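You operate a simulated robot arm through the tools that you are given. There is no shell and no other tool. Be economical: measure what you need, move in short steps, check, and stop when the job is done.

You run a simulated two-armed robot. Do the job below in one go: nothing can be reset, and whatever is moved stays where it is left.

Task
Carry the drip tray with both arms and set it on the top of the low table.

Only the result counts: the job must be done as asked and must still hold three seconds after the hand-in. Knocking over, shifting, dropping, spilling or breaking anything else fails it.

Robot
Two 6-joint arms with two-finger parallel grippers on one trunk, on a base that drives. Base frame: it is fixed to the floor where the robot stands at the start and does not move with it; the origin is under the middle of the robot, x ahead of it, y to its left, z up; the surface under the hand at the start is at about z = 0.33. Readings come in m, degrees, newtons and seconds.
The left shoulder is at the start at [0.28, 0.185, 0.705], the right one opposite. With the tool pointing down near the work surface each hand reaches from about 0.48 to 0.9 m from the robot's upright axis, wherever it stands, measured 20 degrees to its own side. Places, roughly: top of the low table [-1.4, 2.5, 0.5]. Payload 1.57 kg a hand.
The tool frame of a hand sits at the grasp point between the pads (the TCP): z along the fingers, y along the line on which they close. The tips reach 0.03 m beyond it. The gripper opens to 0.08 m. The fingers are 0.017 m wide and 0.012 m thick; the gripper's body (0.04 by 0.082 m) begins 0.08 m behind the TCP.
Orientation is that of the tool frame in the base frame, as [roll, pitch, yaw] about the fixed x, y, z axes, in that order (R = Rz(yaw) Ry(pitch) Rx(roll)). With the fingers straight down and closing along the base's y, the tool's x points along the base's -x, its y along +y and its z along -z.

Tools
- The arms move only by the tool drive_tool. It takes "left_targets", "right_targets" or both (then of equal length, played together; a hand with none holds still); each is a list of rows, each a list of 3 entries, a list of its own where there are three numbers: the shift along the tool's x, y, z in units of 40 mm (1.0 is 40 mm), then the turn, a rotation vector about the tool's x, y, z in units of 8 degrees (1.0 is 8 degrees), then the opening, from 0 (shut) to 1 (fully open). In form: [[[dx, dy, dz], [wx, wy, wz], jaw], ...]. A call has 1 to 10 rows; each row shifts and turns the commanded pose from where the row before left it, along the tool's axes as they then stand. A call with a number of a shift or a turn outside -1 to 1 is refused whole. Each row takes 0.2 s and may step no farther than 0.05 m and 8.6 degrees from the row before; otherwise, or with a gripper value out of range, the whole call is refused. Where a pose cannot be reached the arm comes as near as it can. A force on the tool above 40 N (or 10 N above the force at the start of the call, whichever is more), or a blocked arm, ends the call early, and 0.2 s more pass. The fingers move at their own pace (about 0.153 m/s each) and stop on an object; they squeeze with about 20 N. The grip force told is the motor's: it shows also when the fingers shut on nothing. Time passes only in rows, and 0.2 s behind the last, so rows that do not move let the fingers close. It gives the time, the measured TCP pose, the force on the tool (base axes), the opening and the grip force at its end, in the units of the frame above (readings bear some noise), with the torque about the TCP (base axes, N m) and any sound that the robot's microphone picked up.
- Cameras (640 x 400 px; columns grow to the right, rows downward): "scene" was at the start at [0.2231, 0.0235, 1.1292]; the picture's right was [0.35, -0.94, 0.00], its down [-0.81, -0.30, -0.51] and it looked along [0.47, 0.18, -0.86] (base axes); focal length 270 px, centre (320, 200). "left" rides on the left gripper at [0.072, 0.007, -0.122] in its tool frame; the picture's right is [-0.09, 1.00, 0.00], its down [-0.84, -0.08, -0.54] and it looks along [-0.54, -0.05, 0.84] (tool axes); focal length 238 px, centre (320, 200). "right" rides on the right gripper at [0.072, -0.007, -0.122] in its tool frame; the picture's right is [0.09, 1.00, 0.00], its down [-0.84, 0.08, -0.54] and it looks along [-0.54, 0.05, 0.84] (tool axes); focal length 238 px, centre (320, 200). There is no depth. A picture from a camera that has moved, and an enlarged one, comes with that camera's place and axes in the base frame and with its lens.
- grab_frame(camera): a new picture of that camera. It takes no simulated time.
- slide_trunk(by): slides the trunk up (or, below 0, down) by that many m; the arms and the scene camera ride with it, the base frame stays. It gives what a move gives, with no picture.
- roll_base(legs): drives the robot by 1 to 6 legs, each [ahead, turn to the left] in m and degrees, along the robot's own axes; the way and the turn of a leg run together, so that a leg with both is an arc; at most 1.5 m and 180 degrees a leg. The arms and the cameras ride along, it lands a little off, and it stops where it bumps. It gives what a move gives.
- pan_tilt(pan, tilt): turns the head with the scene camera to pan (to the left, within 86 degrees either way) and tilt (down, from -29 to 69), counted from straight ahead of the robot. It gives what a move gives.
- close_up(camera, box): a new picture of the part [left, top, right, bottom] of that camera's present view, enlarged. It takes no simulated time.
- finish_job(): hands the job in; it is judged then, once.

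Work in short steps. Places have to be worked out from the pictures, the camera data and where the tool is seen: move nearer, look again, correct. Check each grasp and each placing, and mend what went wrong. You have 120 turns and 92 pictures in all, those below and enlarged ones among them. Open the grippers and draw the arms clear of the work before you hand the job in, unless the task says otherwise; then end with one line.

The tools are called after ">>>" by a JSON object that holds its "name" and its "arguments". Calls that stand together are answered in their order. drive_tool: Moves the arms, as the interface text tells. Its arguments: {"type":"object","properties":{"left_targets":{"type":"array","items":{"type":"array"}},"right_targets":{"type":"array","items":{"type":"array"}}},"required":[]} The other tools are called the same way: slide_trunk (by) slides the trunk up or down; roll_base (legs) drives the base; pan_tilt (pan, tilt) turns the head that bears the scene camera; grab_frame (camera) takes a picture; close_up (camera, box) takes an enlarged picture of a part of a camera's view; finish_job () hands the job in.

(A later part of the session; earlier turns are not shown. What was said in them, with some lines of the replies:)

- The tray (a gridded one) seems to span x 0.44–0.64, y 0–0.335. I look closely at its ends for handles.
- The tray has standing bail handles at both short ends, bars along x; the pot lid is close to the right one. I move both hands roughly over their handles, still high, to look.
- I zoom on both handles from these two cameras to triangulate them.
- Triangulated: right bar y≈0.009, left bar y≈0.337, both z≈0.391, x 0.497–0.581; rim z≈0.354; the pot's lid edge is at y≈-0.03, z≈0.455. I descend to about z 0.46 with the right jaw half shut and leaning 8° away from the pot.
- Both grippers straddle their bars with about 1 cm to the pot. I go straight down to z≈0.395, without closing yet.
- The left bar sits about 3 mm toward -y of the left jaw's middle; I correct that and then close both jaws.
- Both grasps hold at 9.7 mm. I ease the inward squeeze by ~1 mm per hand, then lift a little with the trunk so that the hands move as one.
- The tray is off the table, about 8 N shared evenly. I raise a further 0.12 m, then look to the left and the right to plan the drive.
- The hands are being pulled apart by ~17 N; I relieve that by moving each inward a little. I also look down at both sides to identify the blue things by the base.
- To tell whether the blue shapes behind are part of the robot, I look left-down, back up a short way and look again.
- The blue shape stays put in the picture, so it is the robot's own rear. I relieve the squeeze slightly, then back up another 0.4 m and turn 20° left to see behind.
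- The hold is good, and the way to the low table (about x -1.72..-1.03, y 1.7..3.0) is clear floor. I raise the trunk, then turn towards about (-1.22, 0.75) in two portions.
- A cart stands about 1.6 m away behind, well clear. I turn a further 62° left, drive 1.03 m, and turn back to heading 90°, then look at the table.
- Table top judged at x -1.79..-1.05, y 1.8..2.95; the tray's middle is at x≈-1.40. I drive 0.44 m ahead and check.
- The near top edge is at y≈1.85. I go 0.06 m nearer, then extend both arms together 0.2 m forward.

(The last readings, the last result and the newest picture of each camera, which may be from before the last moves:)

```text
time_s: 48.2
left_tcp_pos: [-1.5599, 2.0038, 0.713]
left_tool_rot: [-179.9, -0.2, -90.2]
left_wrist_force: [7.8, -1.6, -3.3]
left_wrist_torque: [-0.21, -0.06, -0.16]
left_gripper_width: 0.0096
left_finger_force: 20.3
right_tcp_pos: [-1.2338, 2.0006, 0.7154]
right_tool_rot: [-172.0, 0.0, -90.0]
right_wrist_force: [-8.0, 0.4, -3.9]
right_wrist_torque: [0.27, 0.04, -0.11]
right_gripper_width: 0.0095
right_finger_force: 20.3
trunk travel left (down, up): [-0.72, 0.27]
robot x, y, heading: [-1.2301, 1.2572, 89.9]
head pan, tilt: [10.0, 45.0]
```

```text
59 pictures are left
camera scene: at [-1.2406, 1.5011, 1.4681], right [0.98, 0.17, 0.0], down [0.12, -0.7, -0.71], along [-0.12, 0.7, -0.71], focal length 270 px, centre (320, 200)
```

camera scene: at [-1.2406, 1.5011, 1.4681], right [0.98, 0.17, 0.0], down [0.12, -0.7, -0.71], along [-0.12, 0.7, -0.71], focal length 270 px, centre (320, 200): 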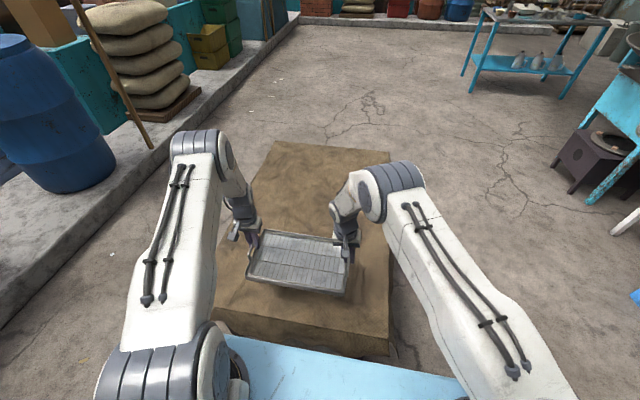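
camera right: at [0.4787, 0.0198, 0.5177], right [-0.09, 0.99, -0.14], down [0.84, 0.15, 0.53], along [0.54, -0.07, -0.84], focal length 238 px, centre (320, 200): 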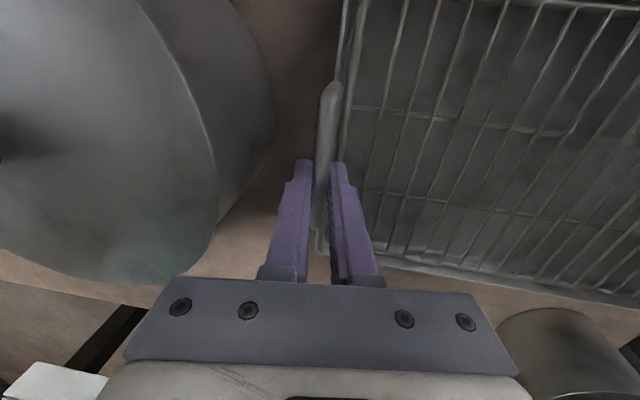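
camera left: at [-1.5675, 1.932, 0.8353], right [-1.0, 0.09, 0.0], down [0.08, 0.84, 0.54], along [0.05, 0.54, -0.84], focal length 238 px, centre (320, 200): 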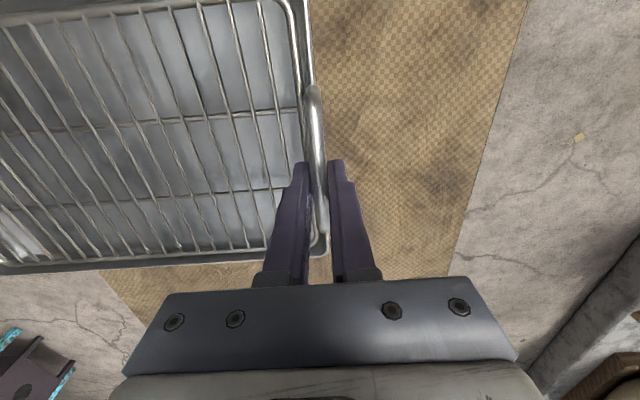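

The tray is over the table with some margin at the near edge; I extend 5 cm more, then lower 0.10 m with the trunk.

>>> {"name": "drive_tool", "arguments": {"left_targets": [[[-0.3, 0, 0], [0, 0, 0], 0], [[-0.4, 0, 0], [0, 0, 0], 0], [[-0.4, 0, 0], [0, 0, 0], 0], [[-0.2, 0, 0], [0, 0, 0], 0]], "right_targets": [[[-0.3, 0, 0], [0, 0, 0], 0], [[-0.4, 0, 0], [0, 0, 0], 0], [[-0.4, 0, 0], [0, 0, 0], 0], [[-0.2, 0, 0], [0, 0, 0], 0]]}}

>>> {"name": "slide_trunk", "arguments": {"by": -0.1}}

>>> {"name": "grab_frame", "arguments": {"camera": "scene"}}

>>> {"name": "grab_frame", "arguments": {"camera": "left"}}

```text
time_s: 49.2
left_tcp_pos: [-1.5594, 2.0575, 0.7132]
left_tool_rot: [-180.0, -0.1, -90.1]
left_wrist_force: [3.1, -1.8, -3.1]
left_wrist_torque: [-0.24, 0.0, -0.17]
left_gripper_width: 0.0098
left_finger_force: 20.0
right_tcp_pos: [-1.2342, 2.0544, 0.7148]
right_tool_rot: [-171.9, -0.1, -90.1]
right_wrist_force: [-3.4, 0.8, -3.5]
right_wrist_torque: [0.29, 0.02, -0.17]
right_gripper_width: 0.0096
right_finger_force: 19.9
trunk travel left (down, up): [-0.72, 0.27]
robot x, y, heading: [-1.2268, 1.2616, 90.1]
head pan, tilt: [10.0, 45.0]
```

```text
time_s: 50.6
left_tcp_pos: [-1.5594, 2.0565, 0.6132]
left_tool_rot: [-180.0, -0.1, -90.1]
left_wrist_force: [-1.0, -1.7, -3.4]
left_wrist_torque: [0.28, -0.03, -0.16]
left_gripper_width: 0.0097
left_finger_force: 20.1
right_tcp_pos: [-1.2341, 2.0533, 0.6147]
right_tool_rot: [-172.0, -0.1, -90.1]
right_wrist_force: [0.9, 0.9, -3.1]
right_wrist_torque: [-0.2, -0.03, -0.22]
right_gripper_width: 0.0097
right_finger_force: 19.8
trunk travel left (down, up): [-0.62, 0.37]
robot x, y, heading: [-1.2289, 1.2593, 90.0]
head pan, tilt: [10.0, 45.0]
```

```text
58 pictures are left
camera scene: at [-1.2405, 1.5011, 1.3682], right [0.98, 0.17, 0.0], down [0.12, -0.7, -0.71], along [-0.12, 0.7, -0.71], focal length 270 px, centre (320, 200)
```

scene: 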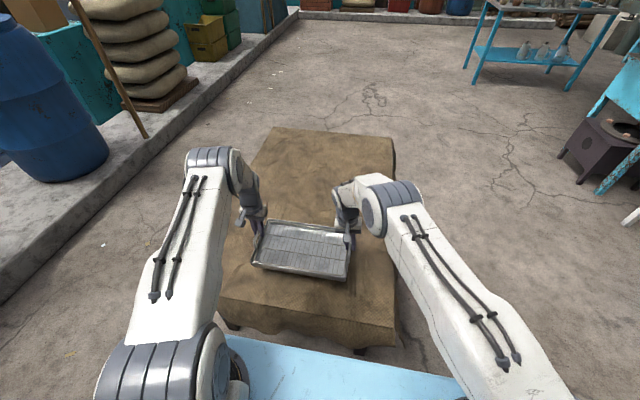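

```text
57 pictures are left
camera left: at [-1.5675, 1.9844, 0.7344], right [-1.0, 0.09, 0.0], down [0.08, 0.84, 0.54], along [0.05, 0.54, -0.84], focal length 238 px, centre (320, 200)
```

left: 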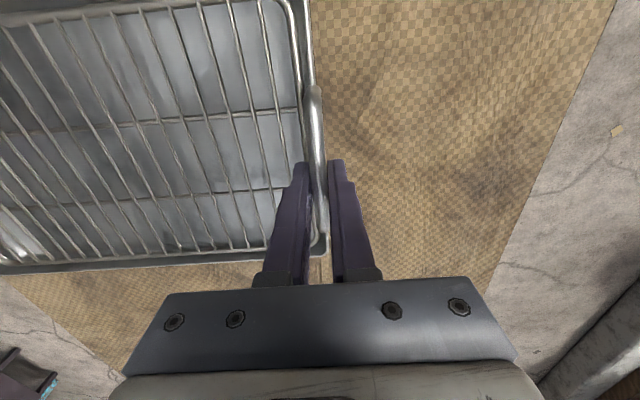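

I lower 0.03 m more by the trunk, then feel for contact with small arm steps.

>>> {"name": "slide_trunk", "arguments": {"by": -0.03}}

>>> {"name": "drive_tool", "arguments": {"left_targets": [[[0, 0, 0.1], [0, 0, 0], 0], [[0, 0, 0.1], [0, 0, 0], 0], [[0, 0, 0.1], [0, 0, 0], 0]], "right_targets": [[[0, 0.014, 0.099], [0, 0, 0], 0], [[0, 0.014, 0.099], [0, 0, 0], 0], [[0, 0.014, 0.099], [0, 0, 0], 0]]}}

```text
time_s: 51.3
left_tcp_pos: [-1.5608, 2.055, 0.5827]
left_tool_rot: [179.9, -0.1, -90.1]
left_wrist_force: [-3.3, -0.6, -3.6]
left_wrist_torque: [0.14, 0.03, -0.14]
left_gripper_width: 0.0096
left_finger_force: 20.0
right_tcp_pos: [-1.235, 2.0533, 0.5834]
right_tool_rot: [-172.0, -0.2, -90.2]
right_wrist_force: [4.2, 0.7, -3.4]
right_wrist_torque: [-0.09, -0.04, -0.2]
right_gripper_width: 0.0097
right_finger_force: 19.8
trunk travel left (down, up): [-0.59, 0.4]
robot x, y, heading: [-1.2273, 1.2581, 89.7]
head pan, tilt: [10.0, 45.0]
```

```text
time_s: 52.1
left_tcp_pos: [-1.5606, 2.0553, 0.5703]
left_tool_rot: [-180.0, -0.1, -90.1]
left_wrist_force: [-7.9, -0.8, -3.2]
left_wrist_torque: [-0.25, 0.03, -0.15]
left_gripper_width: 0.0097
left_finger_force: 19.7
right_tcp_pos: [-1.2344, 2.0533, 0.5733]
right_tool_rot: [-172.1, 0.0, -90.1]
right_wrist_force: [7.5, 0.5, -4.2]
right_wrist_torque: [0.35, -0.08, -0.11]
right_gripper_width: 0.0097
right_finger_force: 20.2
trunk travel left (down, up): [-0.59, 0.4]
robot x, y, heading: [-1.2272, 1.2613, 90.1]
head pan, tilt: [10.0, 45.0]
```

Not touching yet (z force still about -3.5 N each). I go on in 2 mm steps.

>>> {"name": "drive_tool", "arguments": {"left_targets": [[[0, 0, 0.05], [0, 0, 0], 0], [[0, 0, 0.05], [0, 0, 0], 0], [[0, 0, 0], [0, 0, 0], 0]], "right_targets": [[[0, 0.01, 0.06], [0, 0, 0], 0], [[0, 0.01, 0.06], [0, 0, 0], 0], [[0, 0, 0], [0, 0, 0], 0]]}}

>>> {"name": "close_up", "arguments": {"camera": "scene", "box": [200, 180, 400, 305]}}

```text
time_s: 52.9
left_tcp_pos: [-1.5599, 2.0557, 0.5673]
left_tool_rot: [179.9, 0.0, -90.1]
left_wrist_force: [-14.4, -0.5, -4.1]
left_wrist_torque: [-0.27, 0.06, -0.12]
left_gripper_width: 0.0097
left_finger_force: 19.8
right_tcp_pos: [-1.2333, 2.0538, 0.5672]
right_tool_rot: [-171.9, -0.1, -90.1]
right_wrist_force: [15.4, 0.9, -3.1]
right_wrist_torque: [0.31, -0.09, -0.12]
right_gripper_width: 0.0097
right_finger_force: 19.7
trunk travel left (down, up): [-0.59, 0.4]
robot x, y, heading: [-1.2278, 1.2618, 90.3]
head pan, tilt: [10.0, 45.0]
```

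```text
3.20 times, centred on (300, 242) of scene
camera zoom: at [-1.2405, 1.5011, 1.3381], right [0.98, 0.17, 0.0], down [0.12, -0.7, -0.71], along [-0.12, 0.7, -0.71], focal length 866 px, centre (384, 64)
```

zoom: 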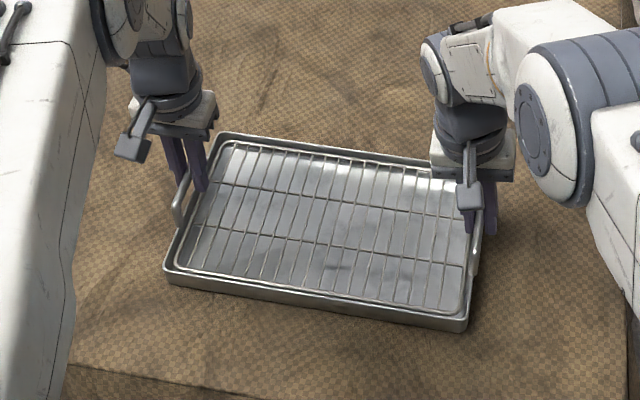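

Close now. I ease the side squeeze and keep lowering.

>>> {"name": "drive_tool", "arguments": {"left_targets": [[[0, 0.01, 0.05], [0, 0, 0], 0], [[0, 0, 0.05], [0, 0, 0], 0], [[0, 0, 0], [0, 0, 0], 0]], "right_targets": [[[0, -0.003, 0.05], [0, 0, 0], 0], [[0, 0.007, 0.05], [0, 0, 0], 0], [[0, 0, 0], [0, 0, 0], 0]]}}

```text
time_s: 53.7
left_tcp_pos: [-1.5595, 2.0572, 0.5641]
left_tool_rot: [-180.0, 0.1, -90.2]
left_wrist_force: [-16.4, 1.0, 2.5]
left_wrist_torque: [-0.53, 0.07, -0.1]
left_gripper_width: 0.0098
left_finger_force: 20.1
right_tcp_pos: [-1.2351, 2.0553, 0.5664]
right_tool_rot: [-171.9, 0.1, -90.1]
right_wrist_force: [14.2, 0.3, 9.8]
right_wrist_torque: [-0.52, -0.09, -0.19]
right_gripper_width: 0.0096
right_finger_force: 20.1
trunk travel left (down, up): [-0.59, 0.4]
robot x, y, heading: [-1.2267, 1.2598, 90.2]
head pan, tilt: [10.0, 45.0]
```

The tray is resting (the hands now get pushed up). I ease the squeeze once more and open both jaws.

>>> {"name": "drive_tool", "arguments": {"left_targets": [[[0, 0.012, 0], [0, 0, 0], 0], [[0, 0, 0], [0, 0, 0], 0], [[0, 0, 0], [0, 0, 0], 0], [[0, 0, 0], [0, 0, 0], 0.2], [[0, 0, 0], [0, 0, 0], 0.45], [[0, 0, 0], [0, 0, 0], 0.45]], "right_targets": [[[0, -0.012, 0], [0, 0, 0], 0], [[0, 0, 0], [0, 0, 0], 0], [[0, 0, 0], [0, 0, 0], 0], [[0, 0, 0], [0, 0, 0], 0.2], [[0, 0, 0], [0, 0, 0], 0.45], [[0, 0, 0], [0, 0, 0], 0.45]]}}

>>> {"name": "grab_frame", "arguments": {"camera": "left"}}

>>> {"name": "grab_frame", "arguments": {"camera": "right"}}

```text
time_s: 55.1
left_tcp_pos: [-1.5602, 2.0563, 0.5618]
left_tool_rot: [179.9, -0.1, -90.1]
left_wrist_force: [-1.1, -0.8, -0.5]
left_wrist_torque: [0.01, 0.01, 0.01]
left_gripper_width: 0.0358
left_finger_force: 0.0
right_tcp_pos: [-1.2328, 2.0535, 0.5647]
right_tool_rot: [-172.0, 0.0, -90.2]
right_wrist_force: [0.6, 0.8, 0.4]
right_wrist_torque: [0.01, -0.02, 0.0]
right_gripper_width: 0.0357
right_finger_force: 0.0
trunk travel left (down, up): [-0.59, 0.4]
robot x, y, heading: [-1.2242, 1.2606, 90.0]
head pan, tilt: [10.0, 45.0]
```

```text
55 pictures are left
camera left: at [-1.5674, 1.9847, 0.6846], right [-1.0, 0.09, 0.0], down [0.08, 0.84, 0.54], along [0.05, 0.54, -0.84], focal length 238 px, centre (320, 200)
```

left: 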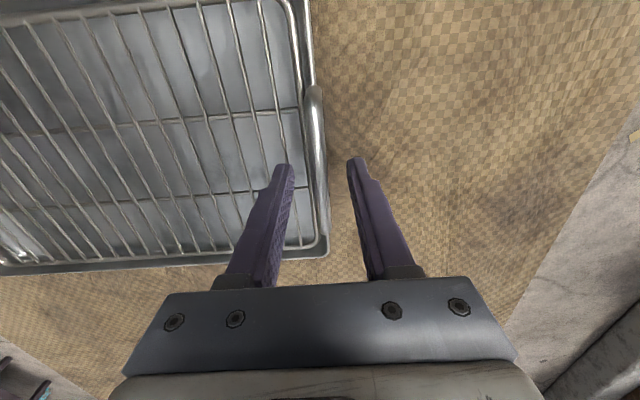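

```text
54 pictures are left
camera right: at [-1.2423, 1.9825, 0.6868], right [-0.99, -0.09, -0.14], down [-0.15, 0.84, 0.53], along [0.07, 0.54, -0.84], focal length 238 px, centre (320, 200)
```

right: 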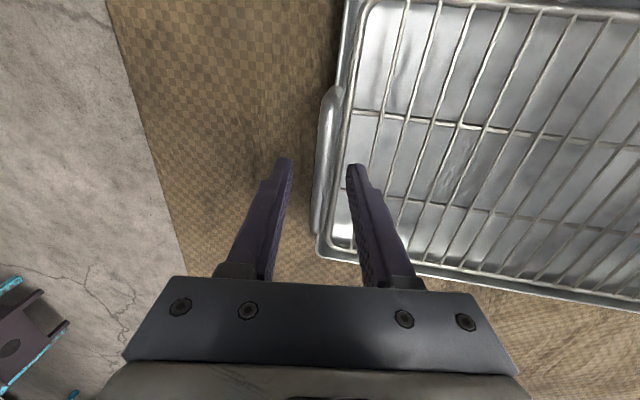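

Both bars are free and centred between the fingers. I lift straight up with the trunk and check.

>>> {"name": "slide_trunk", "arguments": {"by": 0.2}}

>>> {"name": "roll_base", "arguments": {"legs": [[-0.4, 0]]}}

>>> {"name": "grab_frame", "arguments": {"camera": "scene"}}

```text
time_s: 57.3
left_tcp_pos: [-1.5599, 2.0557, 0.7631]
left_tool_rot: [-180.0, -0.1, -90.1]
left_wrist_force: [-0.6, -0.6, -0.4]
left_wrist_torque: [-0.02, 0.03, 0.05]
left_gripper_width: 0.0362
left_finger_force: 0.1
right_tcp_pos: [-1.2336, 2.0546, 0.7653]
right_tool_rot: [-172.0, 0.0, -90.2]
right_wrist_force: [0.4, 0.1, -0.3]
right_wrist_torque: [-0.01, 0.03, 0.02]
right_gripper_width: 0.0362
right_finger_force: 0.1
trunk travel left (down, up): [-0.79, 0.2]
robot x, y, heading: [-1.2256, 1.2609, 89.9]
head pan, tilt: [10.0, 45.0]
```

```text
time_s: 59.8
left_tcp_pos: [-1.5648, 1.6563, 0.7629]
left_tool_rot: [179.9, -0.1, -89.6]
left_wrist_force: [-0.3, -0.2, 0.4]
left_wrist_torque: [-0.02, 0.0, -0.01]
left_gripper_width: 0.0362
left_finger_force: 0.0
right_tcp_pos: [-1.2389, 1.6569, 0.764]
right_tool_rot: [-172.0, -0.1, -89.6]
right_wrist_force: [0.3, 0.8, -0.4]
right_wrist_torque: [0.03, 0.02, 0.0]
right_gripper_width: 0.036
right_finger_force: 0.1
trunk travel left (down, up): [-0.79, 0.2]
robot x, y, heading: [-1.227, 0.865, 90.4]
head pan, tilt: [10.0, 45.0]
```

```text
53 pictures are left
camera scene: at [-1.2407, 1.1034, 1.5382], right [0.98, 0.18, 0.0], down [0.13, -0.7, -0.71], along [-0.13, 0.7, -0.71], focal length 270 px, centre (320, 200)
```

scene: 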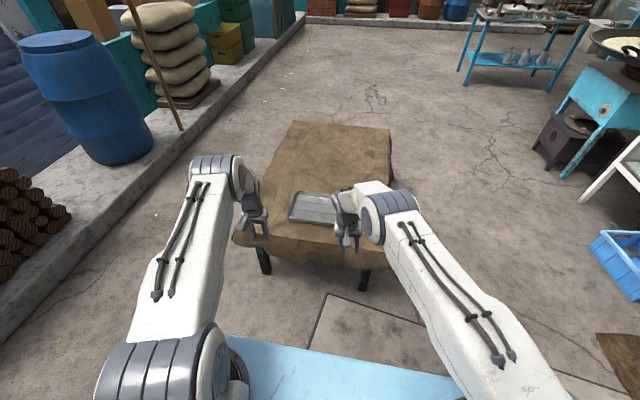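

The tray rests on the table top, the arms are clear and the grippers are open (36 mm); I open them fully before handing in.

>>> {"name": "drive_tool", "arguments": {"left_targets": [[[0, 0, 0], [0, 0, 0], 1], [[0, 0, 0], [0, 0, 0], 1]], "right_targets": [[[0, 0, 0], [0, 0, 0], 1], [[0, 0, 0], [0, 0, 0], 1]]}}

>>> {"name": "finish_job", "arguments": {}}

```text
time_s: 60.4
left_tcp_pos: [-1.5643, 1.6564, 0.7631]
left_tool_rot: [179.9, -0.1, -89.7]
left_wrist_force: [-0.1, -0.3, 0.9]
left_wrist_torque: [-0.01, 0.0, 0.03]
left_gripper_width: 0.0799
left_finger_force: 0.0
right_tcp_pos: [-1.2369, 1.6566, 0.7644]
right_tool_rot: [-172.1, 0.1, -89.8]
right_wrist_force: [0.0, 0.0, 0.4]
right_wrist_torque: [0.02, 0.02, 0.05]
right_gripper_width: 0.0801
right_finger_force: 0.0
trunk travel left (down, up): [-0.79, 0.2]
robot x, y, heading: [-1.2276, 0.8661, 90.4]
head pan, tilt: [10.0, 45.0]
```

```text
The job is handed in.
```

I carried the drip tray with both arms and set it on the low table's top, opened both grippers and drew the arms clear. I saw no sign of anything else being moved, and the job is handed in.
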